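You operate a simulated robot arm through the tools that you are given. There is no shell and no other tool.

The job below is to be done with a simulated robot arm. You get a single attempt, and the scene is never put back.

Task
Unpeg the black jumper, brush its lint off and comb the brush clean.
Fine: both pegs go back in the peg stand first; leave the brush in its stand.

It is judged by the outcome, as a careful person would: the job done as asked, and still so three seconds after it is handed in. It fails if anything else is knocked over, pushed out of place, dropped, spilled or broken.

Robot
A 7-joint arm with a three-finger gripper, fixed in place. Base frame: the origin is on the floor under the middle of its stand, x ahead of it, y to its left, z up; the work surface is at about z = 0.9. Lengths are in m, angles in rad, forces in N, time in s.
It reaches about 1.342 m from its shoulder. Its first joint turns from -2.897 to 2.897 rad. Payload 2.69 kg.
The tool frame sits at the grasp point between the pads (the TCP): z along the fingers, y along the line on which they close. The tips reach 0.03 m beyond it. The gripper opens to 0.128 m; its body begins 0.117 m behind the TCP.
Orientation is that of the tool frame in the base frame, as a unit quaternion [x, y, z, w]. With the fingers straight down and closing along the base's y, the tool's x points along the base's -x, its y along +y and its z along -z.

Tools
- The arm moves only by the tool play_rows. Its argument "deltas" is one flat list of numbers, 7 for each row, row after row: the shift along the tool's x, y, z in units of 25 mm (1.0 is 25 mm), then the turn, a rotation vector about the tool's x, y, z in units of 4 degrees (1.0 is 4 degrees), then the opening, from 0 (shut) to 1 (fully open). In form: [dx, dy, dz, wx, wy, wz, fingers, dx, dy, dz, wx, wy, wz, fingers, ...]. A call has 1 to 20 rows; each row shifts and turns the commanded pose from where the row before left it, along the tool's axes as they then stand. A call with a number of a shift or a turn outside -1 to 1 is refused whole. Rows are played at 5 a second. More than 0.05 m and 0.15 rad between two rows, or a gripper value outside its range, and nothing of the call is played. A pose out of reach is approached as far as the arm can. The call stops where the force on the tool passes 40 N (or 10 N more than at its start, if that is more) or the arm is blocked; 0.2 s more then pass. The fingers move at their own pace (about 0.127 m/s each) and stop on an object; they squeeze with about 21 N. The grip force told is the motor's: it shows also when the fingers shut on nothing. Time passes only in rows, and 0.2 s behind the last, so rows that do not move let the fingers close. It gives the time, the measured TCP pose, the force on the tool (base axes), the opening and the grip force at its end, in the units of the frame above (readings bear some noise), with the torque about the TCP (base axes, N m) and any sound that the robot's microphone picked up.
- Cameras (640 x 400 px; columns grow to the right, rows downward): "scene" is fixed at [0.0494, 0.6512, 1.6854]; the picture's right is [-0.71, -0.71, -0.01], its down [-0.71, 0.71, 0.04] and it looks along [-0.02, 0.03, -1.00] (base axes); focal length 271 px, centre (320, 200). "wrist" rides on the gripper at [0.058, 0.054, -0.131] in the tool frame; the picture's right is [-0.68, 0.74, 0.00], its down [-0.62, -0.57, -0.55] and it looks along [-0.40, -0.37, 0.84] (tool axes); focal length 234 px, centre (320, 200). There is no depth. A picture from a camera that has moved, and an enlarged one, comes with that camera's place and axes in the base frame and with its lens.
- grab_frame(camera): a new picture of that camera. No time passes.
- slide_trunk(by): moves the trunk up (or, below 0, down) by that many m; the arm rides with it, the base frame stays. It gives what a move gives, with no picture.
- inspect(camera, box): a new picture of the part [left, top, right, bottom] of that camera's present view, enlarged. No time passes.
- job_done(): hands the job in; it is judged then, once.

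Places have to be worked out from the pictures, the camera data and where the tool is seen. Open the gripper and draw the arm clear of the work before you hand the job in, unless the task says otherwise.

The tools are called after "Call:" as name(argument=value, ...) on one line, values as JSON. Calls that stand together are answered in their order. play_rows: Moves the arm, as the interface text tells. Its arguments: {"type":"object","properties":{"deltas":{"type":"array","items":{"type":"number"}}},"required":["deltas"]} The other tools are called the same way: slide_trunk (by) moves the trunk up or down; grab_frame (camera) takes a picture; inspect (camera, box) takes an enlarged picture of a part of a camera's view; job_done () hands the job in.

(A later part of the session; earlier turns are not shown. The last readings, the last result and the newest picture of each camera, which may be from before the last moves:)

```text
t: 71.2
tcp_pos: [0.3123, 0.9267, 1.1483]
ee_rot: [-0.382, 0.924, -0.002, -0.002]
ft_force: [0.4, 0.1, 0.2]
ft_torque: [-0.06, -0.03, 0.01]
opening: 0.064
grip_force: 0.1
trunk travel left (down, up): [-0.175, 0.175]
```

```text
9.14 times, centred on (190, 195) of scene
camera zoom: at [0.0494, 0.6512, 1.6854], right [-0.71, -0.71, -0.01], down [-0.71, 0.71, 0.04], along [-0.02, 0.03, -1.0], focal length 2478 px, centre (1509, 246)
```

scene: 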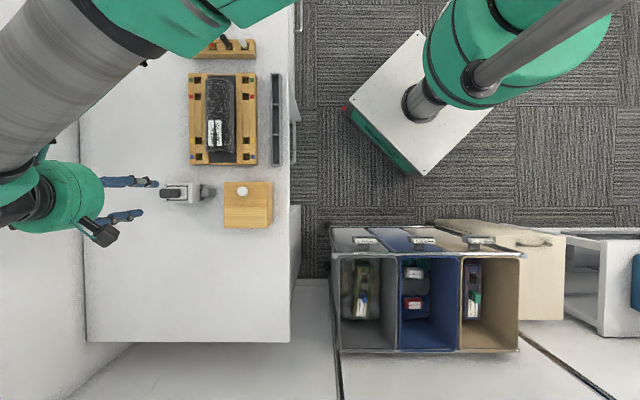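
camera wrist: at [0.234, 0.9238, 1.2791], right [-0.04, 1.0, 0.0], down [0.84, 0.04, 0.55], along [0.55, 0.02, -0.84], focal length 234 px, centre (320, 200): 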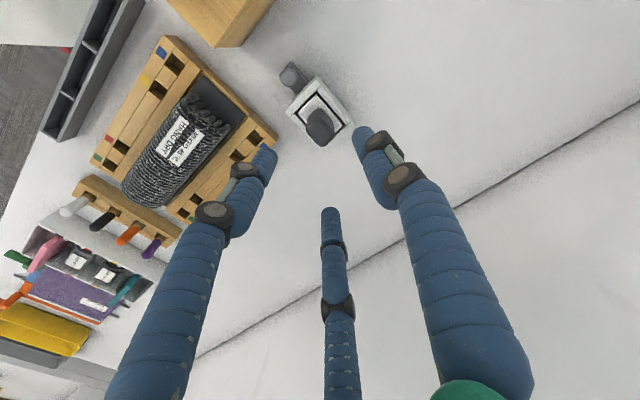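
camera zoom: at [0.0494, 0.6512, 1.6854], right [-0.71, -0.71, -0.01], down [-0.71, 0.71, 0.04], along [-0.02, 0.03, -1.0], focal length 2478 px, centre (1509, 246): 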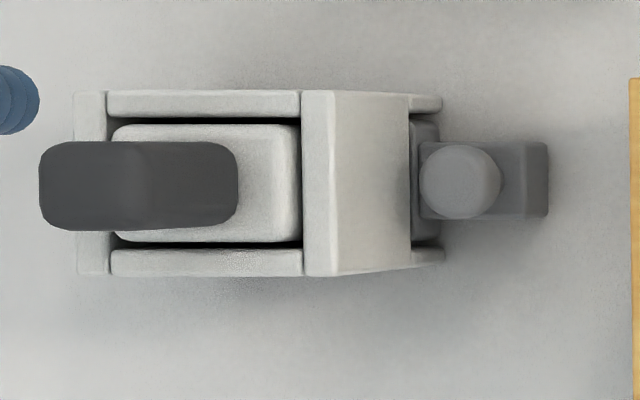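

The handle is about 27×24 mm, top at z≈1.015, head top ≈0.963. Since I will stroke along q, the two opposing fingers should sit on the ±q faces, so I turn back +90° over the handle.

Call:
play_rows(deltas=[0, 0, 0, 0, 0, 1, 0.5, 0, 0, 0, 0, 0, 1, 0.5, 0, 0, 0, 0, 0, 1, 0.5, 0, 0, 0, 0, 0, 1, 0.5, 0, 0, 0, 0, 0, 1, 0.5, 0, 0, 0, 0, 0, 1, 0.5, 0, 0, 0, 0, 0, 1, 0.5, 0, 0, 0, 0, 0, 1, 0.5, 0, 0, 0, 0, 0, 1, 0.5, 0, 0, 0, 0, 0, 1, 0.5, 0, 0, 0, 0, 0, 1, 0.5, 0, 0, 0, 0, 0, 1, 0.5, 0, 0, 0, 0, 0, 1, 0.5, 0, 0, 0, 0, 0, 1, 0.5, 0, 0, 0, 0, 0, 1, 0.5, 0, 0, 0, 0, 0, 1, 0.5, 0, 0, 0, 0, 0, 1, 0.5, 0, 0, 0, 0, 0, 1, 0.5, 0, 0, 0, 0, 0, 1, 0.5, 0, 0, 0, 0, 0, 1, 0.5])

Call:
play_rows(deltas=[0, 0, 0.3, 0, 0, 1, 0.5, 0, 0, 0.3, 0, 0, 1, 0.5, 0, 0, 0.3, 0, 0, 0.5, 0.5, 0, 0, 0.5, 0, 0, 0, 0.5, 0, 0, 0, 0, 0, 0, 0.5])

Call:
grab_frame(camera="wrist")

Call:
inspect(camera="wrist", box=[270, 80, 370, 160])

```text
t: 75.4
tcp_pos: [0.3125, 0.9255, 1.1491]
ee_rot: [0.301, 0.954, -0.002, -0.001]
ft_force: [-0.2, 1.3, -0.1]
ft_torque: [0.0, -0.01, 0.01]
opening: 0.0639
grip_force: 0.1
trunk travel left (down, up): [-0.175, 0.175]
```

```text
t: 76.6
tcp_pos: [0.312, 0.9248, 1.1148]
ee_rot: [0.383, 0.924, -0.002, 0.001]
ft_force: [-1.2, 0.0, -0.4]
ft_torque: [-0.02, 0.01, 0.01]
opening: 0.064
grip_force: 0.0
trunk travel left (down, up): [-0.175, 0.175]
```

```text
taken
camera wrist: at [0.3099, 1.0057, 1.2446], right [1.0, 0.04, 0.0], down [0.04, -0.83, 0.55], along [0.02, -0.55, -0.83], focal length 234 px, centre (320, 200)
```

wrist: 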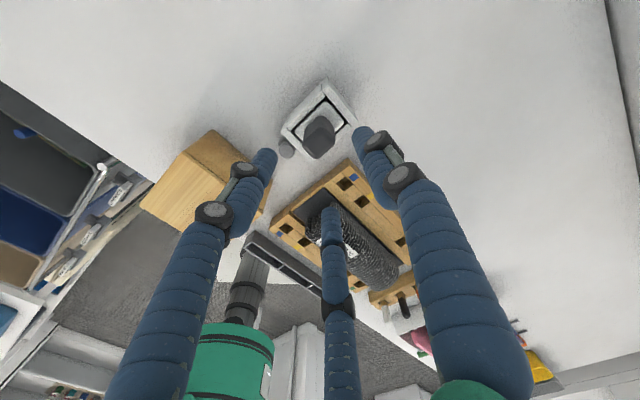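

```text
5.00 times, centred on (320, 120) of wrist
camera zoom: at [0.3099, 1.0057, 1.2446], right [1.0, 0.04, 0.0], down [0.04, -0.83, 0.55], along [0.02, -0.55, -0.83], focal length 1171 px, centre (320, 600)
```

zoom: 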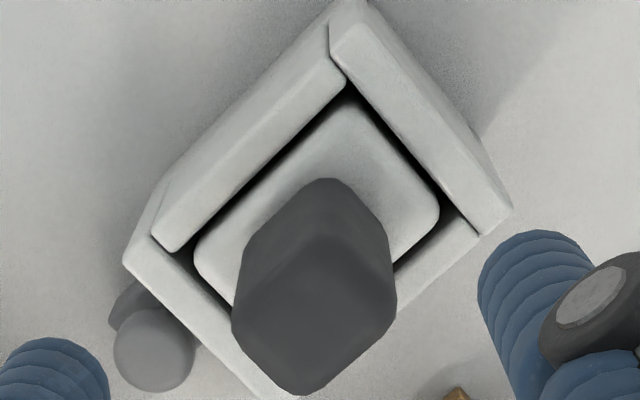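

Handle is centred under the tool to about 1 mm. I descend to TCP z≈1.0 with the fingers open around it and look before closing.

Call:
play_rows(deltas=[0, 0, 0.8, 0, 0, 0, 0.45, 0, 0, 0.8, 0, 0, 0, 0.45, 0, 0, 0.8, 0, 0, 0, 0.45, 0, 0, 0.8, 0, 0, 0, 0.45, 0, 0, 0.8, 0, 0, 0, 0.45, 0, 0, 0.55, 0, 0, 0, 0.45, 0, 0, 0, 0, 0, 0, 0.45])

Call:
grab_frame(camera="wrist")

Call:
inspect(camera="scene", box=[130, 165, 230, 225])

```text
t: 78.2
tcp_pos: [0.3107, 0.9264, 1.0035]
ee_rot: [0.384, 0.923, 0.001, 0.0]
ft_force: [-0.8, -6.0, 27.1]
ft_torque: [-0.44, 0.14, 0.0]
opening: 0.0586
grip_force: 7.3
trunk travel left (down, up): [-0.175, 0.175]
```

```text
taken
camera wrist: at [0.3095, 1.0054, 1.1339], right [1.0, 0.04, 0.0], down [0.03, -0.84, 0.55], along [0.02, -0.55, -0.84], focal length 234 px, centre (320, 200)
```

wrist: 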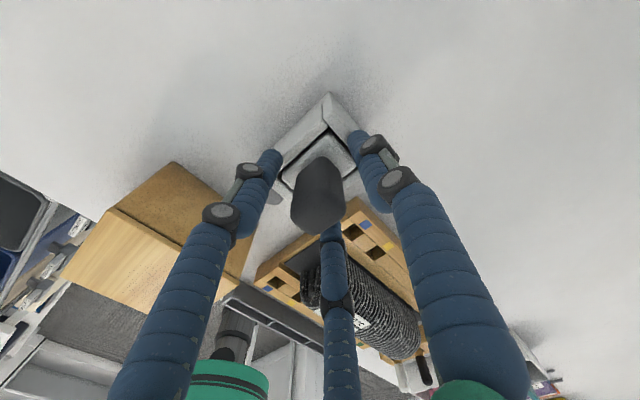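

```text
6.40 times, centred on (180, 195) of scene
camera zoom: at [0.0494, 0.6512, 1.6854], right [-0.71, -0.71, -0.01], down [-0.71, 0.71, 0.04], along [-0.02, 0.03, -1.0], focal length 1735 px, centre (1216, 232)
```

zoom: 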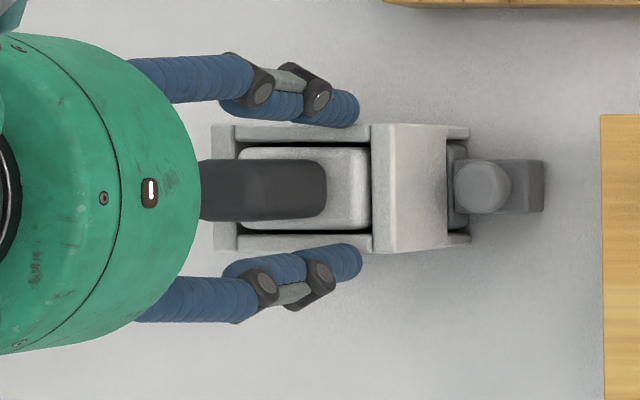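

The fingertips touched the stand's wall tops (27 N up), so its rim is at about z 0.972. I rise 6 mm to clear it, then close on the handle.

Call:
play_rows(deltas=[0, 0, -0.28, 0, 0, 0, 0.45, 0, 0, 0, 0, 0, 0, 0.45])

Call:
inspect(camera="wrist", box=[240, 90, 400, 240])

```text
t: 78.8
tcp_pos: [0.3126, 0.9253, 1.0045]
ee_rot: [0.383, 0.924, -0.001, 0.0]
ft_force: [0.2, 0.3, -0.9]
ft_torque: [0.0, 0.02, -0.04]
opening: 0.0577
grip_force: 0.1
trunk travel left (down, up): [-0.175, 0.175]
```

```text
2.67 times, centred on (320, 165) of wrist
camera zoom: at [0.3097, 1.0053, 1.1348], right [1.0, 0.04, 0.0], down [0.04, -0.83, 0.55], along [0.02, -0.55, -0.83], focal length 624 px, centre (320, 293)
```

zoom: 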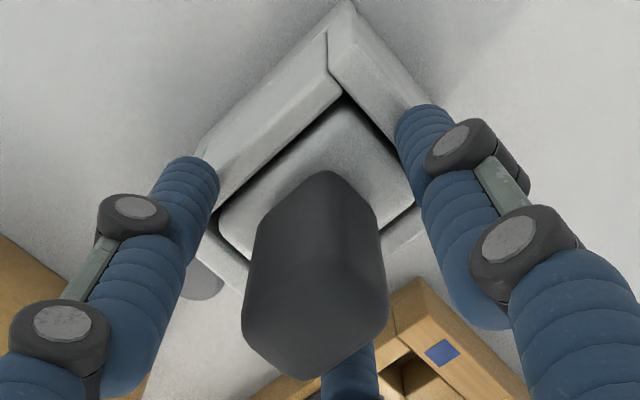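

Force is back to zero; the handle top is ~19 mm above the TCP. I raise another 4 mm for tip clearance while the fingers swing in, and close.

Call:
play_rows(deltas=[0, 0, -0.16, 0, 0, 0, 0.45, 0, 0, 0, 0, 0, 0, 0.3, 0, 0, 0, 0, 0, 0, 0.15, 0, 0, 0, 0, 0, 0, 0, 0, 0, 0, 0, 0, 0, 0, 0, 0, 0, 0, 0, 0, 0])

Call:
inspect(camera="wrist", box=[240, 90, 400, 240])

Call:
inspect(camera="scene", box=[130, 165, 230, 225])

```text
t: 80.2
tcp_pos: [0.3133, 0.9255, 1.011]
ee_rot: [0.384, 0.924, -0.002, 0.0]
ft_force: [0.9, 0.3, 0.3]
ft_torque: [0.01, -0.02, 0.0]
opening: 0.0292
grip_force: 21.2
trunk travel left (down, up): [-0.175, 0.175]
```

```text
2.67 times, centred on (320, 165) of wrist
camera zoom: at [0.3098, 1.0058, 1.1408], right [1.0, 0.04, 0.0], down [0.04, -0.83, 0.55], along [0.02, -0.55, -0.83], focal length 624 px, centre (320, 293)
```

zoom: 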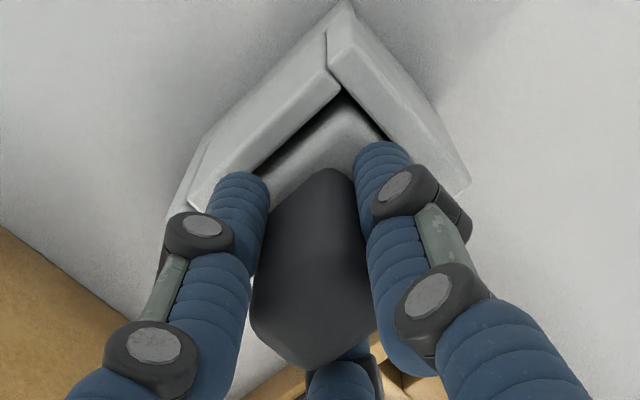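

```text
6.40 times, centred on (180, 195) of scene
camera zoom: at [0.0494, 0.6512, 1.6854], right [-0.71, -0.71, -0.01], down [-0.71, 0.71, 0.04], along [-0.02, 0.03, -1.0], focal length 1735 px, centre (1216, 232)
```

zoom: 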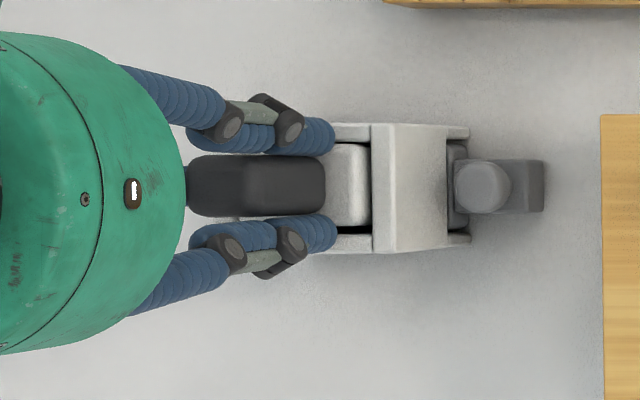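

Handle gripped firmly between the two side fingers and thumb (opening 0.029, 21 N). Seated grip pose is TCP (0.313, 0.9255, 1.010). I lift the brush straight up slowly.

Call:
play_rows(deltas=[0, 0, -0.2, 0, 0, 0, 0, 0, 0, -0.3, 0, 0, 0, 0, 0, 0, -0.4, 0, 0, 0, 0, 0, 0, -0.5, 0, 0, 0, 0, 0, 0, -0.6, 0, 0, 0, 0, 0, 0, -0.6, 0, 0, 0, 0, 0, 0, -0.6, 0, 0, 0, 0, 0, 0, -0.6, 0, 0, 0, 0, 0, 0, -0.6, 0, 0, 0, 0, 0, 0, 0, 0, 0, 0, 0])

Call:
grab_frame(camera="wrist")

Call:
inspect(camera="wrist", box=[240, 90, 400, 240])

Call:
inspect(camera="scene", box=[130, 165, 230, 225])

```text
t: 82.4
tcp_pos: [0.3124, 0.9244, 1.1216]
ee_rot: [0.384, 0.923, -0.002, 0.001]
ft_force: [0.1, -0.3, -1.0]
ft_torque: [0.02, -0.02, -0.03]
opening: 0.0288
grip_force: 21.2
trunk travel left (down, up): [-0.175, 0.175]
```

```text
taken
camera wrist: at [0.3093, 1.0055, 1.2524], right [1.0, 0.04, 0.0], down [0.04, -0.83, 0.55], along [0.02, -0.55, -0.83], focal length 234 px, centre (320, 200)
```

wrist: 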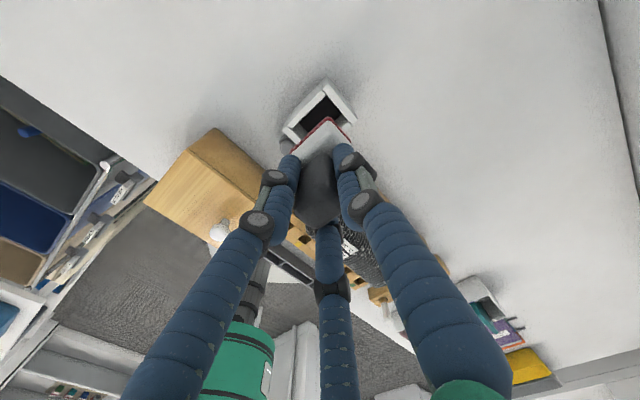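

```text
2.67 times, centred on (320, 165) of wrist
camera zoom: at [0.3093, 1.0055, 1.2524], right [1.0, 0.04, 0.0], down [0.04, -0.83, 0.55], along [0.02, -0.55, -0.83], focal length 624 px, centre (320, 293)
```

zoom: 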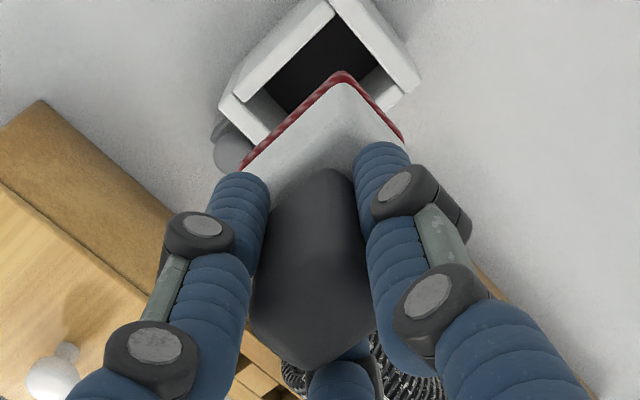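

```text
6.40 times, centred on (180, 195) of scene
camera zoom: at [0.0494, 0.6512, 1.6854], right [-0.71, -0.71, -0.01], down [-0.71, 0.71, 0.04], along [-0.02, 0.03, -1.0], focal length 1735 px, centre (1216, 232)
```

zoom: 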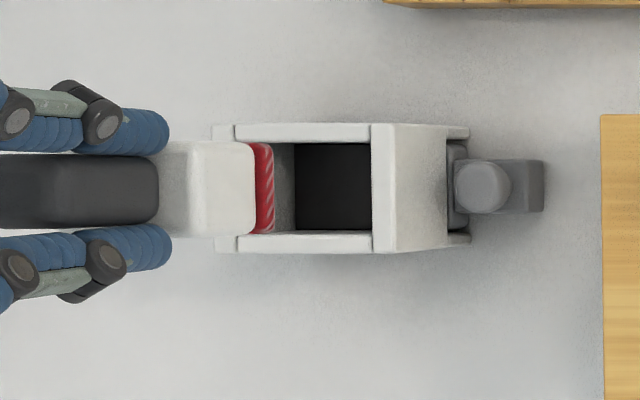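

The brush came out; it has a red nap pad about 52×34 mm, its face roughly 70 mm below the TCP. The roll is centred on the board at about (0.384, 0.707), ±0.10 m along q. I carry the brush over to above the roll's near end.

Call:
play_rows(deltas=[-0.83, -0.83, 0, 0, 0, 0, 0, -0.83, -0.83, 0, 0, 0, 0, 0, -0.83, -0.83, 0, 0, 0, 0, 0, -0.83, -0.83, 0, 0, 0, 0, 0, -0.83, -0.83, 0, 0, 0, 0, 0, 0, 0, 0, 0, 0, 0, 0])

Call:
grab_frame(camera="wrist")

Call:
grab_frame(camera="scene")

Call:
inspect(camera="scene", box=[180, 60, 280, 180])

Call:
inspect(camera="scene", box=[155, 170, 225, 215])

```text
t: 83.8
tcp_pos: [0.313, 0.7785, 1.1212]
ee_rot: [0.384, 0.923, -0.001, -0.001]
ft_force: [-0.9, 0.0, -0.4]
ft_torque: [0.08, 0.01, 0.0]
opening: 0.0289
grip_force: 21.4
trunk travel left (down, up): [-0.175, 0.175]
```

```text
taken
camera wrist: at [0.3105, 0.8585, 1.252], right [1.0, 0.04, 0.0], down [0.04, -0.83, 0.55], along [0.02, -0.55, -0.83], focal length 234 px, centre (320, 200)
```

wrist: 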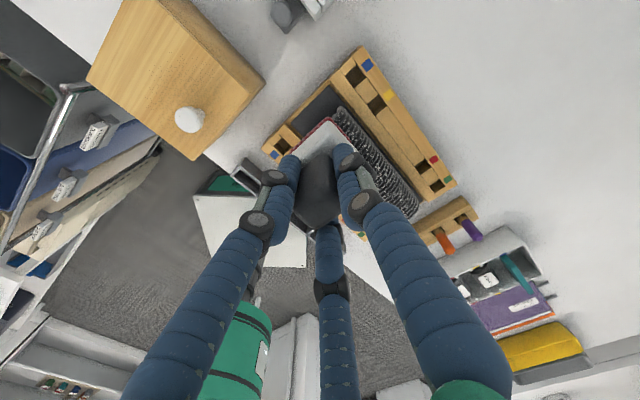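

```text
taken
```

scene: 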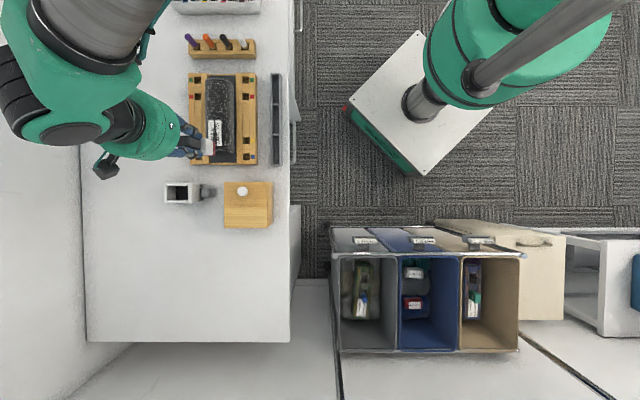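

```text
3.33 times, centred on (230, 120) of scene
camera zoom: at [0.0494, 0.6512, 1.6854], right [-0.71, -0.71, -0.01], down [-0.71, 0.71, 0.04], along [-0.02, 0.03, -1.0], focal length 904 px, centre (620, 467)
```

zoom: 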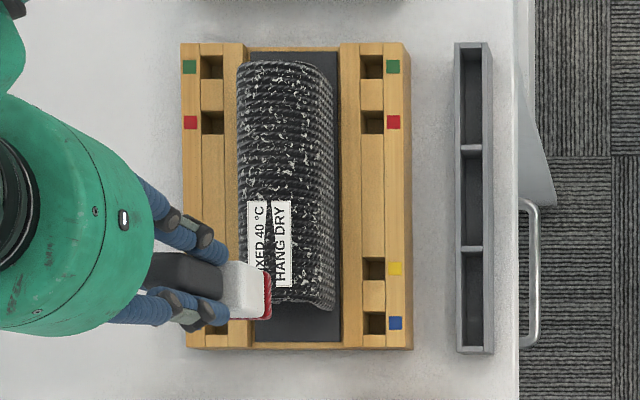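

```text
8.89 times, centred on (190, 192) of scene
camera zoom: at [0.0494, 0.6512, 1.6854], right [-0.71, -0.71, -0.01], down [-0.71, 0.71, 0.04], along [-0.02, 0.03, -1.0], focal length 2410 px, centre (1476, 267)
```

zoom: 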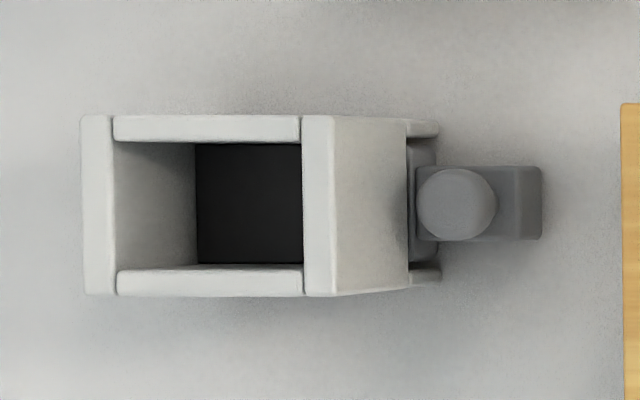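

I look at the lint distribution on the roll more closely before brushing.

Call:
inspect(camera="scene", box=[200, 70, 250, 160])

Call:
inspect(camera="wrist", box=[260, 80, 440, 220])

```text
4.44 times, centred on (225, 115) of scene
camera zoom: at [0.0494, 0.6512, 1.6854], right [-0.71, -0.71, -0.01], down [-0.71, 0.71, 0.04], along [-0.02, 0.03, -1.0], focal length 1205 px, centre (742, 578)
```

zoom: 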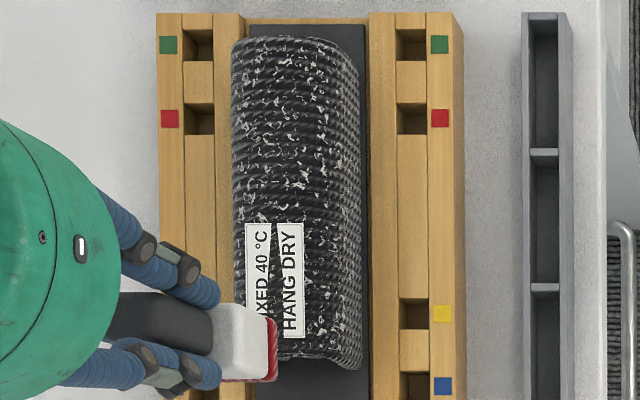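

```text
2.86 times, centred on (350, 150) of wrist
camera zoom: at [0.3105, 0.8585, 1.252], right [1.0, 0.04, 0.0], down [0.04, -0.83, 0.55], along [0.02, -0.55, -0.83], focal length 669 px, centre (234, 343)
```

zoom: 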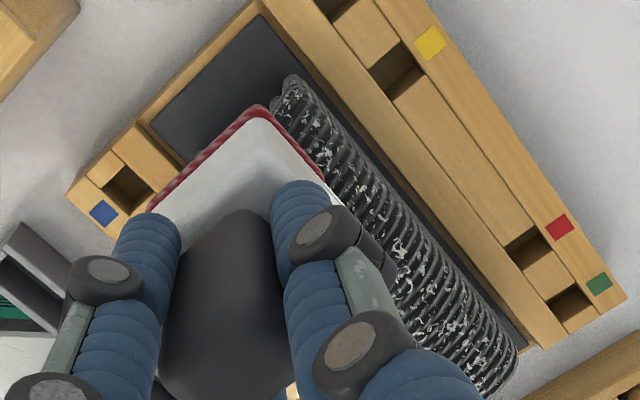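

I move 12 mm in over the end of the roll, lower the pad to just above the roll, then feel for contact in small steps.

Call:
play_rows(deltas=[-0.48, 0, 0, 0, 0, 0, 0, 0, 0, 0.7, 0, 0, 0, 0, 0, 0, 0.7, 0, 0, 0, 0, 0, 0, 0.6, 0, 0, 0, 0, 0, 0, 0, 0, 0, 0, 0])

Call:
play_rows(deltas=[0, 0, 0.1, 0, 0, 0, 0, 0, 0, 0.1, 0, 0, 0, 0, 0, 0, 0, 0, 0, 0, 0])

Call:
inspect(camera="wrist", box=[260, 80, 440, 220])

Call:
inspect(camera="scene", box=[200, 70, 250, 160])

```text
t: 85.0
tcp_pos: [0.3215, 0.7698, 1.072]
ee_rot: [0.383, 0.924, -0.002, 0.0]
ft_force: [0.3, -0.4, -1.1]
ft_torque: [-0.01, 0.01, -0.02]
opening: 0.0291
grip_force: 21.1
trunk travel left (down, up): [-0.175, 0.175]
```

```text
t: 85.8
tcp_pos: [0.3206, 0.7698, 1.0679]
ee_rot: [0.384, 0.923, -0.002, 0.0]
ft_force: [0.5, -0.4, -1.0]
ft_torque: [0.0, 0.03, 0.01]
opening: 0.029
grip_force: 20.8
trunk travel left (down, up): [-0.175, 0.175]
```

```text
2.86 times, centred on (350, 150) of wrist
camera zoom: at [0.3179, 0.8497, 1.1977], right [1.0, 0.04, 0.0], down [0.04, -0.83, 0.55], along [0.02, -0.55, -0.83], focal length 669 px, centre (234, 343)
```

zoom: 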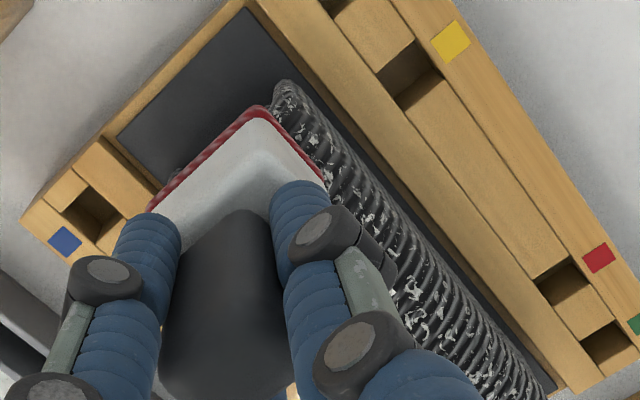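

```text
4.44 times, centred on (225, 115) of scene
camera zoom: at [0.0494, 0.6512, 1.6854], right [-0.71, -0.71, -0.01], down [-0.71, 0.71, 0.04], along [-0.02, 0.03, -1.0], focal length 1205 px, centre (742, 578)
```

zoom: 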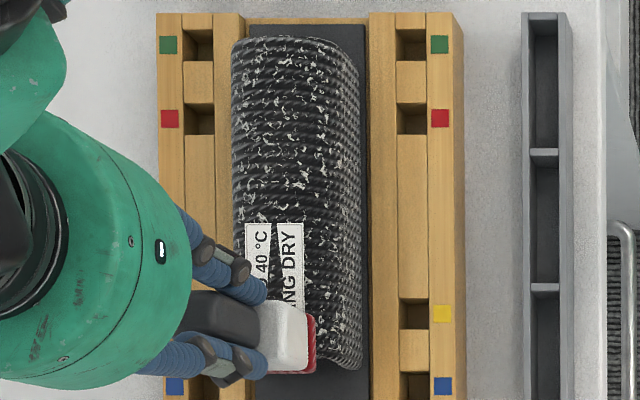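

No contact yet; I keep lowering in 2.5 mm steps.

Call:
play_rows(deltas=[0, 0, 0.1, 0, 0, 0, 0, 0, 0, 0.1, 0, 0, 0, 0, 0, 0, 0, 0, 0, 0, 0])

Call:
play_rows(deltas=[0, 0, 0.1, 0, 0, 0, 0, 0, 0, 0.1, 0, 0, 0, 0, 0, 0, 0, 0, 0, 0, 0])

```text
t: 86.6
tcp_pos: [0.3201, 0.7694, 1.0629]
ee_rot: [0.384, 0.923, 0.0, -0.001]
ft_force: [-1.4, -2.0, 6.7]
ft_torque: [-0.22, 0.06, -0.04]
opening: 0.029
grip_force: 21.0
trunk travel left (down, up): [-0.175, 0.175]
```

```text
t: 87.4
tcp_pos: [0.3193, 0.7701, 1.0607]
ee_rot: [0.383, 0.924, 0.002, 0.0]
ft_force: [0.5, 2.6, 31.4]
ft_torque: [-0.15, 0.19, 0.02]
opening: 0.0289
grip_force: 21.5
trunk travel left (down, up): [-0.175, 0.175]
```

Contact begins at TCP z≈1.0635 (stiff). I back off to roughly 5 N and make the first stroke along −q for about half the roll, then look.

Call:
play_rows(deltas=[0, 0, -0.19, 0, 0, 0, 0, -0.2, 0, 0, 0, 0, 0, 0, -0.4, 0, 0, 0, 0, 0, 0, -0.4, 0, 0, 0, 0, 0, 0, -0.4, 0, 0, 0, 0, 0, 0, -0.4, 0, 0, 0, 0, 0, 0, -0.4, 0, 0, 0, 0, 0, 0, -0.4, 0, 0, 0, 0, 0, 0])

Call:
inspect(camera="scene", box=[200, 70, 250, 160])

Call:
inspect(camera="wrist", box=[240, 60, 440, 220])

```text
t: 89.2
tcp_pos: [0.3659, 0.7223, 1.0602]
ee_rot: [0.383, 0.924, -0.002, 0.0]
ft_force: [0.5, 0.4, -1.2]
ft_torque: [0.01, 0.0, -0.02]
opening: 0.0288
grip_force: 20.8
trunk travel left (down, up): [-0.175, 0.175]
```

```text
4.44 times, centred on (225, 115) of scene
camera zoom: at [0.0494, 0.6512, 1.6854], right [-0.71, -0.71, -0.01], down [-0.71, 0.71, 0.04], along [-0.02, 0.03, -1.0], focal length 1205 px, centre (742, 578)
```

zoom: 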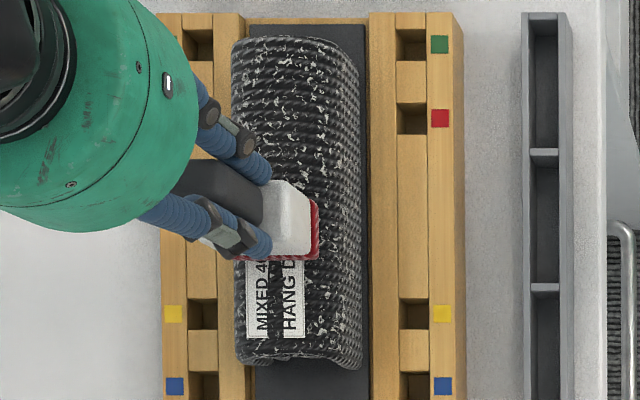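

```text
2.50 times, centred on (340, 140) of wrist
camera zoom: at [0.3636, 0.8029, 1.191], right [1.0, 0.04, 0.0], down [0.04, -0.83, 0.55], along [0.02, -0.55, -0.83], focal length 585 px, centre (270, 350)
```

zoom: 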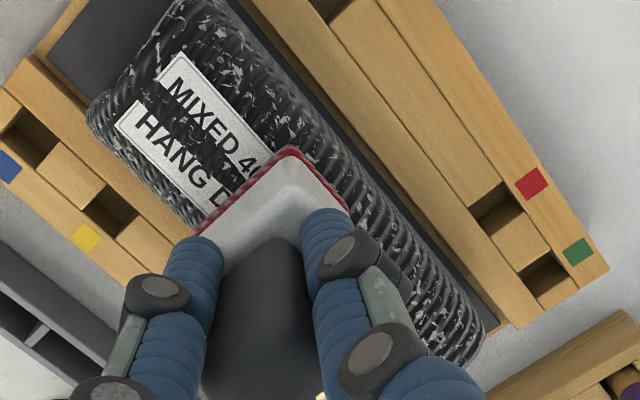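

At mid-roll there is no contact at this height (0 N) and lint remains, so the roll's surface is slightly lower here. I lower in 1–1.5 mm steps to get a light contact.

Call:
play_rows(deltas=[0, 0, 0.06, 0, 0, 0, 0, 0, 0, 0, 0, 0, 0, 0])

Call:
play_rows(deltas=[0, 0, 0.06, 0, 0, 0, 0, 0, 0, 0, 0, 0, 0, 0])

Call:
play_rows(deltas=[0, 0, 0.06, 0, 0, 0, 0, 0, 0, 0, 0, 0, 0, 0])

```text
t: 89.8
tcp_pos: [0.3666, 0.7223, 1.0601]
ee_rot: [0.383, 0.924, 0.0, -0.001]
ft_force: [-2.2, -1.1, 6.0]
ft_torque: [-0.13, 0.06, 0.04]
opening: 0.0286
grip_force: 21.2
trunk travel left (down, up): [-0.175, 0.175]
```

```text
t: 90.4
tcp_pos: [0.3661, 0.7226, 1.0602]
ee_rot: [0.384, 0.923, 0.001, 0.0]
ft_force: [-0.9, -2.1, 17.5]
ft_torque: [-0.17, 0.09, 0.01]
opening: 0.0285
grip_force: 21.5
trunk travel left (down, up): [-0.175, 0.175]
```

```text
t: 91.0
tcp_pos: [0.3668, 0.7234, 1.0597]
ee_rot: [0.383, 0.924, 0.0, 0.0]
ft_force: [0.4, 0.2, 30.6]
ft_torque: [-0.2, 0.1, -0.03]
opening: 0.0285
grip_force: 21.1
trunk travel left (down, up): [-0.175, 0.175]
```

Surface here is at TCP z≈1.060 and stiff. I back off to about 8–10 N and stroke on along −q for 5 cm, then check force and lint.

Call:
play_rows(deltas=[0, 0, -0.09, 0, 0, 0, 0, -0.2, 0, 0, 0, 0, 0, 0, -0.4, 0, 0, 0, 0, 0, 0, -0.4, 0, 0, 0, 0, 0, 0, -0.4, 0, 0, 0, 0, 0, 0, -0.4, 0, 0, 0, 0, 0, 0])

Call:
inspect(camera="scene", box=[200, 70, 250, 160])

Call:
inspect(camera="wrist", box=[200, 40, 440, 200])

```text
t: 92.4
tcp_pos: [0.3978, 0.6895, 1.0597]
ee_rot: [0.383, 0.924, -0.001, 0.001]
ft_force: [-7.8, 8.4, 23.4]
ft_torque: [0.36, 0.24, -0.01]
opening: 0.029
grip_force: 21.0
trunk travel left (down, up): [-0.175, 0.175]
```

```text
4.44 times, centred on (225, 115) of scene
camera zoom: at [0.0494, 0.6512, 1.6854], right [-0.71, -0.71, -0.01], down [-0.71, 0.71, 0.04], along [-0.02, 0.03, -1.0], focal length 1205 px, centre (742, 578)
```

zoom: 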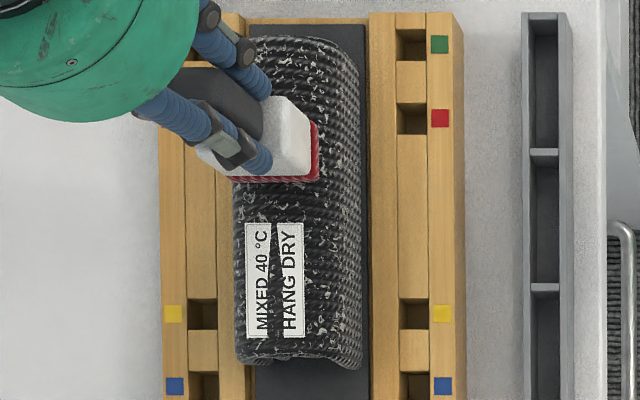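

```text
2.50 times, centred on (320, 120) of wrist
camera zoom: at [0.3947, 0.7707, 1.1905], right [1.0, 0.04, 0.0], down [0.04, -0.83, 0.55], along [0.02, -0.55, -0.83], focal length 585 px, centre (320, 400)
```

zoom: 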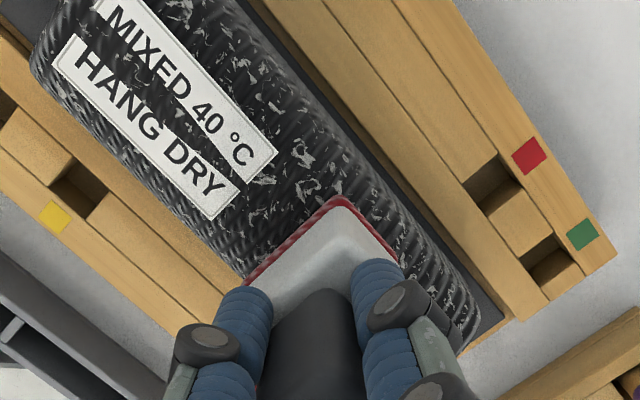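

Contact is good now (23 N with about 11 N drag, roll not shifting), a bit more than needed. I ease to about 12 N and finish the stroke to the far end, then lift for a look.

Call:
play_rows(deltas=[-0.2, 0, -0.05, 0, 0, 0, 0, -0.4, 0, 0, 0, 0, 0, 0, -0.4, 0, 0, 0, 0, 0, 0, -0.4, 0, 0, 0, 0, 0, 0, -0.4, 0, 0, 0, 0, 0, 0, -0.4, 0, 0, 0, 0, 0, 0, -0.4, 0, 0, 0, 0, 0, 0])

Call:
play_rows(deltas=[-0.3, 0, -0.3, 0, 0, 0, 0, -0.3, 0, -0.6, 0, 0, 0, 0, 0, 0, -0.8, 0, 0, 0, 0, 0, 0.8, -0.8, 0, 0, 0, 0, 0, 0.9, 0, 0, 0, 0, 0, 0, 0.9, 0, 0, 0, 0, 0, 0, 0.9, 0, 0, 0, 0, 0, 0, 0.9, 0, 0, 0, 0, 0])

Call:
inspect(camera="scene", box=[200, 70, 250, 160])

Call:
inspect(camera="wrist", box=[160, 0, 420, 200])

```text
t: 94.0
tcp_pos: [0.444, 0.6454, 1.06]
ee_rot: [0.383, 0.924, -0.003, 0.0]
ft_force: [0.4, -0.4, 4.8]
ft_torque: [0.05, -0.13, -0.03]
opening: 0.0289
grip_force: 20.9
trunk travel left (down, up): [-0.175, 0.175]
```

```text
t: 95.8
tcp_pos: [0.5325, 0.7125, 1.1241]
ee_rot: [0.384, 0.924, -0.002, 0.0]
ft_force: [0.2, 0.2, -1.9]
ft_torque: [0.01, -0.03, 0.05]
opening: 0.0287
grip_force: 21.4
trunk travel left (down, up): [-0.175, 0.175]
```

```text
4.44 times, centred on (225, 115) of scene
camera zoom: at [0.0494, 0.6512, 1.6854], right [-0.71, -0.71, -0.01], down [-0.71, 0.71, 0.04], along [-0.02, 0.03, -1.0], focal length 1205 px, centre (742, 578)
```

zoom: 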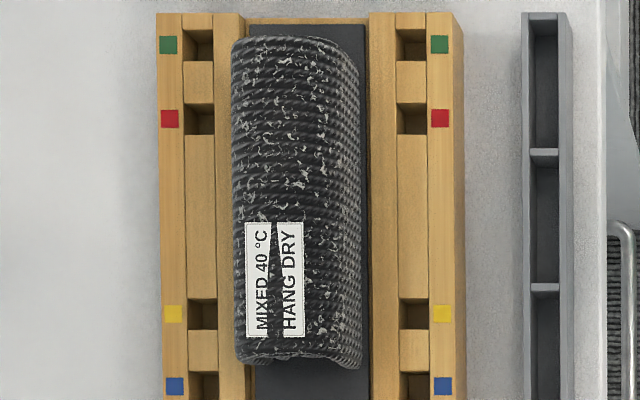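

```text
2.00 times, centred on (290, 100) of wrist
camera zoom: at [0.5295, 0.7915, 1.2535], right [1.0, 0.04, 0.0], down [0.04, -0.83, 0.55], along [0.02, -0.55, -0.83], focal length 468 px, centre (380, 400)
```

zoom: 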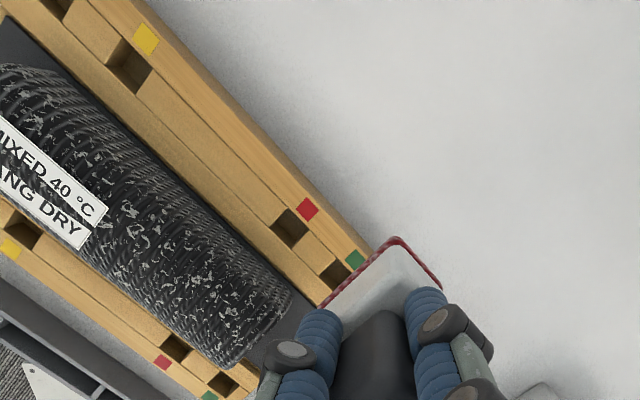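

The stroked part shows visibly less lint. I zoom in to see where it was removed and where it remains.

Call:
inspect(camera="scene", box=[200, 75, 250, 120])

Call:
inspect(camera="scene", box=[200, 115, 250, 160])

Call:
inspect(camera="wrist", box=[160, 20, 320, 190])

```text
8.89 times, centred on (225, 98) of scene
camera zoom: at [0.0494, 0.6512, 1.6854], right [-0.71, -0.71, -0.01], down [-0.71, 0.71, 0.04], along [-0.02, 0.03, -1.0], focal length 2410 px, centre (1164, 1111)
```

zoom: 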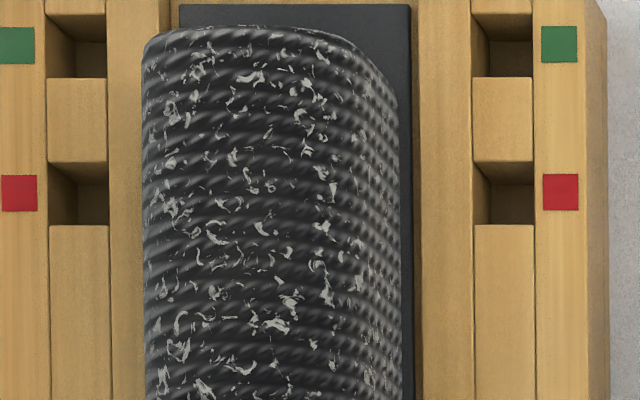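

```text
8.89 times, centred on (225, 138) of scene
camera zoom: at [0.0494, 0.6512, 1.6854], right [-0.71, -0.71, -0.01], down [-0.71, 0.71, 0.04], along [-0.02, 0.03, -1.0], focal length 2410 px, centre (1164, 756)
```

zoom: 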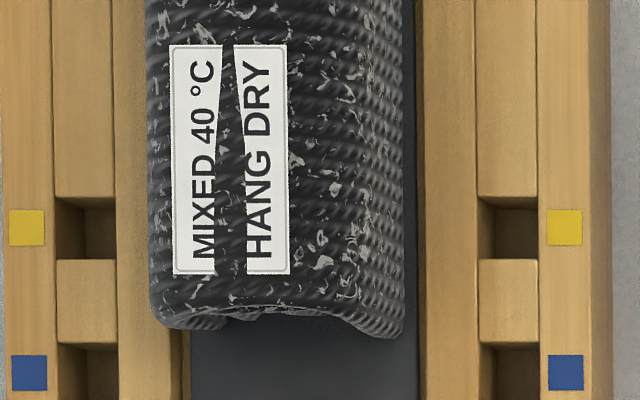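

```text
2.35 times, centred on (240, 105) of wrist
camera zoom: at [0.5295, 0.7915, 1.2535], right [1.0, 0.04, 0.0], down [0.04, -0.83, 0.55], along [0.02, -0.55, -0.83], focal length 551 px, centre (508, 424)
```

zoom: 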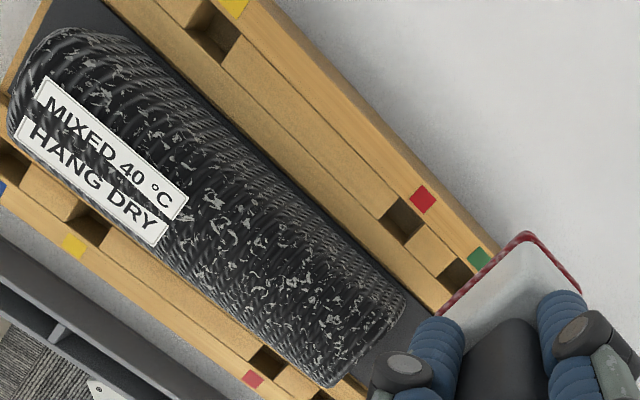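

Lint is thinned but still there, so several full passes with steady contact are needed. I return to the +q end, set the pad down at about TCP z 1.0605 and stroke the whole length along −q again.

Call:
play_rows(deltas=[0.87, -0.489, 0, 0, 0, 0, 0, 0.87, -0.489, 0, 0, 0, 0, 0, 0.87, -0.489, 0, 0, 0, 0, 0, 0.87, -0.489, 0, 0, 0, 0, 0, 0.87, -0.489, 0, 0, 0, 0, 0, 0.87, -0.489, 0, 0, 0, 0, 0, 0.87, -0.489, 0, 0, 0, 0, 0, 0.87, -0.489, 0, 0, 0, 0, 0, 0.87, -0.489, 0, 0, 0, 0, 0, 0, 0, 0.9, 0, 0, 0, 0, 0, 0, 0.9, 0, 0, 0, 0, 0, 0, 0.5, 0, 0, 0, 0, 0, 0, 0.2, 0, 0, 0, 0])

Call:
play_rows(deltas=[-0.4, 0, 0, 0, 0, 0, 0, -0.48, 0, 0, 0, 0, 0, 0, -0.48, 0, 0, 0, 0, 0, 0, -0.48, 0, 0, 0, 0, 0, 0, -0.48, 0, 0, 0, 0, 0, 0, -0.48, 0, 0, 0, 0, 0, 0, -0.48, 0, 0, 0, 0, 0, 0, -0.48, 0, 0, 0, 0, 0, 0])

Call:
play_rows(deltas=[-0.48, 0, 0, 0, 0, 0, 0, -0.48, 0, 0, 0, 0, 0, 0, -0.48, 0, 0, 0, 0, 0, 0, -0.48, 0, 0, 0, 0, 0, 0, -0.48, 0, 0, 0, 0, 0, 0, -0.48, 0, 0, 0, 0, 0, 0, -0.48, 0, 0, 0, 0, 0, 0])

Call:
inspect(camera="scene", box=[200, 70, 250, 160])

```text
t: 98.6
tcp_pos: [0.3164, 0.7724, 1.0603]
ee_rot: [0.383, 0.924, -0.002, -0.001]
ft_force: [-0.6, -1.3, 0.5]
ft_torque: [-0.01, -0.01, 0.02]
opening: 0.0285
grip_force: 20.6
trunk travel left (down, up): [-0.175, 0.175]
```

```text
t: 100.4
tcp_pos: [0.3802, 0.7076, 1.0594]
ee_rot: [0.384, 0.923, -0.002, 0.0]
ft_force: [-0.6, 1.1, -1.1]
ft_torque: [-0.04, -0.01, 0.02]
opening: 0.0285
grip_force: 20.8
trunk travel left (down, up): [-0.175, 0.175]
```

```text
t: 102.0
tcp_pos: [0.4405, 0.647, 1.0603]
ee_rot: [0.384, 0.924, -0.002, 0.0]
ft_force: [0.7, -1.0, 1.4]
ft_torque: [-0.07, -0.11, -0.01]
opening: 0.0284
grip_force: 21.0
trunk travel left (down, up): [-0.175, 0.175]
```

```text
4.44 times, centred on (225, 115) of scene
camera zoom: at [0.0494, 0.6512, 1.6854], right [-0.71, -0.71, -0.01], down [-0.71, 0.71, 0.04], along [-0.02, 0.03, -1.0], focal length 1205 px, centre (742, 578)
```

zoom: 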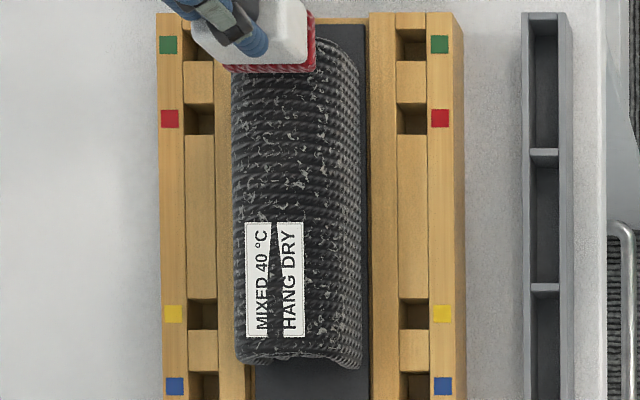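

Lint is fading further even with light contact. I do another full −q pass, 1.5 mm lower for a firmer touch.

Call:
play_rows(deltas=[0, 0, -0.8, 0, 0, 0, 0, 0.89, 0, 0, 0, 0, 0, 0, 0.89, 0, 0, 0, 0, 0, 0, 0.89, 0, 0, 0, 0, 0, 0, 0.89, 0, 0, 0, 0, 0, 0, 0.89, 0, 0, 0, 0, 0, 0, 0.89, 0, 0, 0, 0, 0, 0, 0.89, 0, 0, 0, 0, 0, 0, 0.89, 0, 0, 0, 0, 0, 0, 0, 0, 0.6, 0, 0, 0, 0, 0, 0, 0.26, 0, 0, 0, 0])

Call:
play_rows(deltas=[-0.4, 0, 0, 0, 0, 0, 0, -0.48, 0, 0, 0, 0, 0, 0, -0.48, 0, 0, 0, 0, 0, 0, -0.48, 0, 0, 0, 0, 0, 0, -0.48, 0, 0, 0, 0, 0, 0, -0.48, 0, 0, 0, 0, 0, 0, -0.48, 0, 0, 0, 0, 0, 0, -0.48, 0, 0, 0, 0, 0, 0])

Call:
play_rows(deltas=[-0.48, 0, 0, 0, 0, 0, 0, -0.48, 0, 0, 0, 0, 0, 0, -0.48, 0, 0, 0, 0, 0, 0, -0.48, 0, 0, 0, 0, 0, 0, -0.48, 0, 0, 0, 0, 0, 0, -0.48, 0, 0, 0, 0, 0, 0, -0.48, 0, 0, 0, 0, 0, 0])

Call:
inspect(camera="scene", box=[200, 70, 250, 160])

Call:
inspect(camera="scene", box=[200, 115, 250, 160])

```text
t: 104.4
tcp_pos: [0.3162, 0.7739, 1.06]
ee_rot: [0.383, 0.924, -0.001, -0.001]
ft_force: [-2.3, -1.8, 10.3]
ft_torque: [-0.15, 0.05, -0.02]
opening: 0.0288
grip_force: 21.1
trunk travel left (down, up): [-0.175, 0.175]
```

```text
t: 106.2
tcp_pos: [0.3823, 0.7086, 1.0601]
ee_rot: [0.383, 0.924, -0.001, 0.0]
ft_force: [-5.8, 5.5, 20.2]
ft_torque: [0.22, 0.15, -0.04]
opening: 0.0289
grip_force: 20.6
trunk travel left (down, up): [-0.175, 0.175]
```

```text
t: 107.8
tcp_pos: [0.442, 0.6473, 1.0591]
ee_rot: [0.384, 0.923, -0.001, 0.0]
ft_force: [-6.5, 6.5, 21.5]
ft_torque: [0.42, 0.32, -0.02]
opening: 0.0292
grip_force: 21.1
trunk travel left (down, up): [-0.175, 0.175]
```

```text
4.44 times, centred on (225, 115) of scene
camera zoom: at [0.0494, 0.6512, 1.6854], right [-0.71, -0.71, -0.01], down [-0.71, 0.71, 0.04], along [-0.02, 0.03, -1.0], focal length 1205 px, centre (742, 578)
```

zoom: 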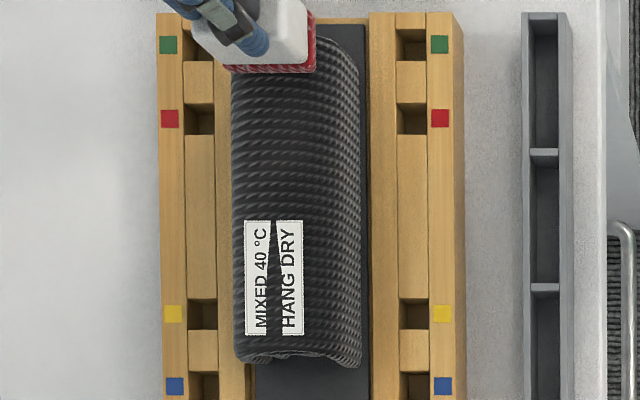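

```text
8.89 times, centred on (225, 138) of scene
camera zoom: at [0.0494, 0.6512, 1.6854], right [-0.71, -0.71, -0.01], down [-0.71, 0.71, 0.04], along [-0.02, 0.03, -1.0], focal length 2410 px, centre (1164, 756)
```

zoom: 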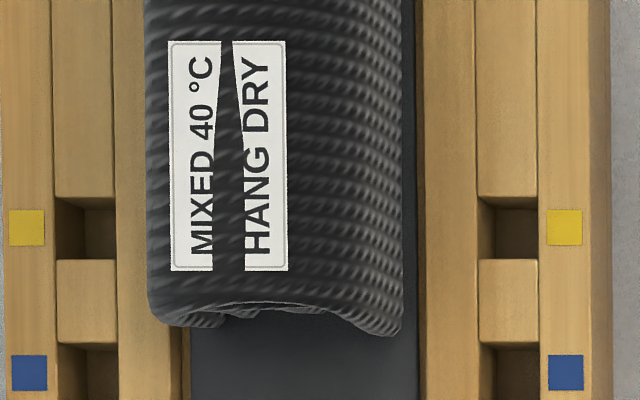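

The jumper now looks entirely free of lint. I lift the brush and check the roll and the brush from the wrist camera too.

Call:
play_rows(deltas=[0, 0, -0.5, 0, 0, 0, 0, 0, 0, -0.8, 0, 0, 0, 0, 0, 0, -0.8, 0, 0, 0, 0, 0, 0.8, -0.4, 0, 0, 0, 0, 0, 0.9, 0, 0, 0, 0, 0, 0, 0.9, 0, 0, 0, 0, 0, 0, 0.9, 0, 0, 0, 0, 0, 0, 0.9, 0, 0, 0, 0, 0])

Call:
inspect(camera="wrist", box=[160, 0, 420, 200])

Call:
inspect(camera="scene", box=[200, 75, 250, 120])

Call:
grab_frame(camera="scene")

```text
t: 109.6
tcp_pos: [0.5185, 0.7268, 1.1215]
ee_rot: [0.384, 0.923, -0.002, 0.0]
ft_force: [-0.1, -0.8, -1.0]
ft_torque: [-0.01, -0.02, 0.01]
opening: 0.0288
grip_force: 20.9
trunk travel left (down, up): [-0.175, 0.175]
```

```text
2.00 times, centred on (290, 100) of wrist
camera zoom: at [0.5173, 0.8064, 1.252], right [1.0, 0.04, 0.0], down [0.04, -0.83, 0.55], along [0.02, -0.55, -0.83], focal length 468 px, centre (380, 400)
```

zoom: 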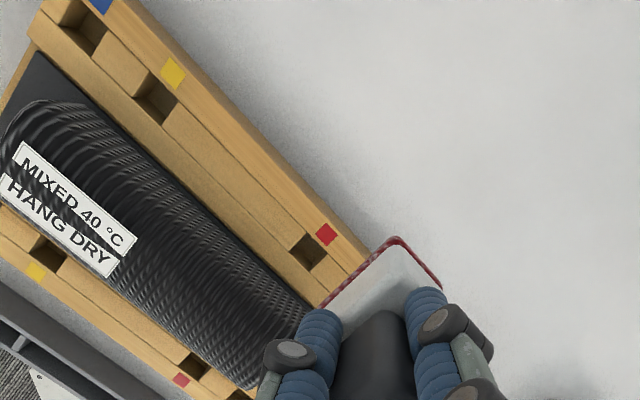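

```text
8.89 times, centred on (225, 98) of scene
camera zoom: at [0.0494, 0.6512, 1.6854], right [-0.71, -0.71, -0.01], down [-0.71, 0.71, 0.04], along [-0.02, 0.03, -1.0], focal length 2410 px, centre (1164, 1111)
```

zoom: 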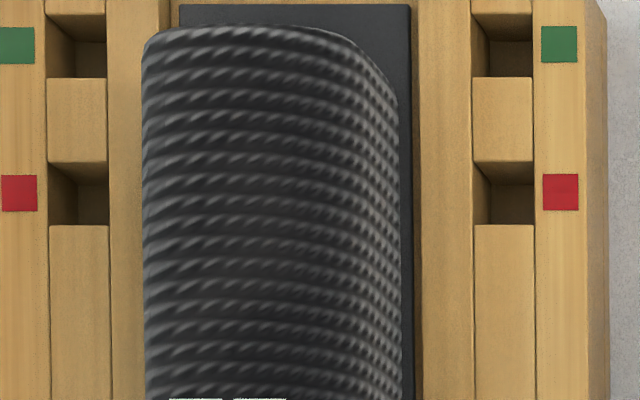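

```text
taken
```

scene: 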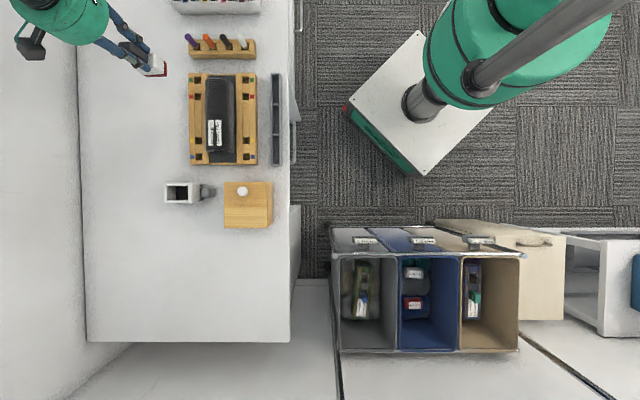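

The roll is clean on both sides. I carry the brush back toward its stand and, on the way, look down into the empty stand and at the comb slide.

Call:
play_rows(deltas=[0.881, -0.238, -0.109, 0, 0, 0, 0, 0.881, -0.238, -0.109, 0, 0, 0, 0, 0.881, -0.238, -0.109, 0, 0, 0, 0, 0.881, -0.238, -0.109, 0, 0, 0, 0, 0.881, -0.238, -0.109, 0, 0, 0, 0, 0.881, -0.238, -0.109, 0, 0, 0, 0, 0.881, -0.238, -0.109, 0, 0, 0, 0, 0.881, -0.238, -0.109, 0, 0, 0, 0, 0.881, -0.238, -0.109, 0, 0, 0, 0, 0.881, -0.238, -0.109, 0, 0, 0, 0, 0.881, -0.238, -0.109, 0, 0, 0, 0, 0, 0, 0, 0, 0, 0, 0])

Call:
grab_frame(camera="wrist")

Call:
inspect(camera="wrist", box=[275, 0, 385, 105])

```text
t: 112.2
tcp_pos: [0.3021, 0.851, 1.1506]
ee_rot: [0.383, 0.924, -0.002, 0.0]
ft_force: [-0.7, -0.2, -1.3]
ft_torque: [-0.01, -0.04, 0.0]
opening: 0.0289
grip_force: 21.3
trunk travel left (down, up): [-0.175, 0.175]
```

```text
taken
camera wrist: at [0.3, 0.9324, 1.2806], right [1.0, 0.04, 0.0], down [0.04, -0.83, 0.55], along [0.02, -0.55, -0.83], focal length 234 px, centre (320, 200)
```

wrist: 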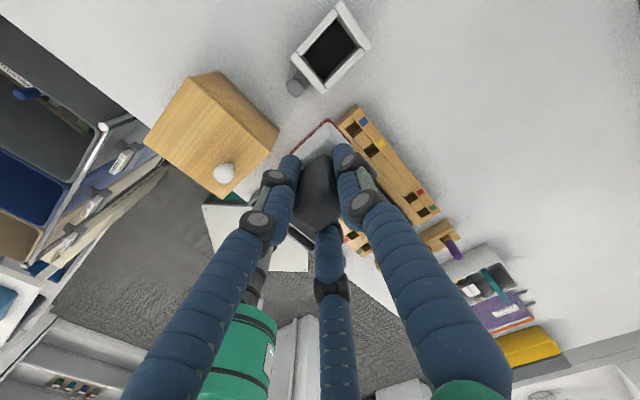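

```text
3.81 times, centred on (330, 52) of wrist
camera zoom: at [0.3, 0.9324, 1.2806], right [1.0, 0.04, 0.0], down [0.04, -0.83, 0.55], along [0.02, -0.55, -0.83], focal length 892 px, centre (282, 762)
```

zoom: 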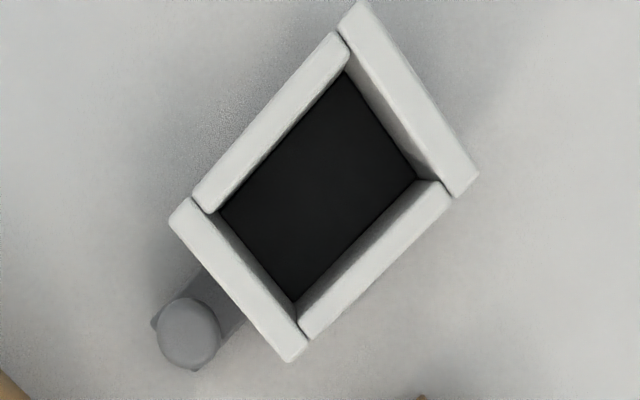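

The stand has not moved. Before re-inserting, I check that the brush has not slipped in the grip by comparing with the earlier picture.

Call:
inspect(camera="wrist", box=[240, 90, 400, 240])

```text
2.67 times, centred on (320, 165) of wrist
camera zoom: at [0.3, 0.9324, 1.2806], right [1.0, 0.04, 0.0], down [0.04, -0.83, 0.55], along [0.02, -0.55, -0.83], focal length 624 px, centre (320, 293)
```

zoom: 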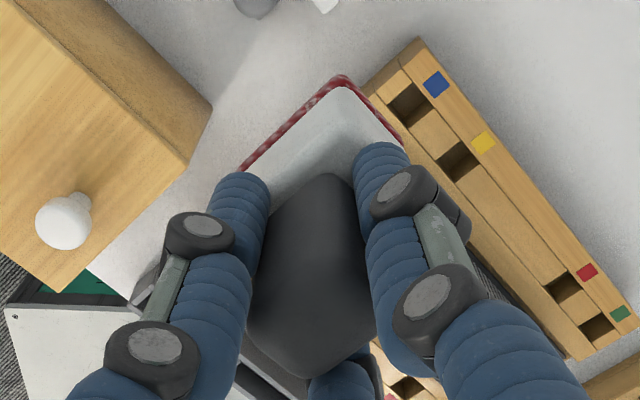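

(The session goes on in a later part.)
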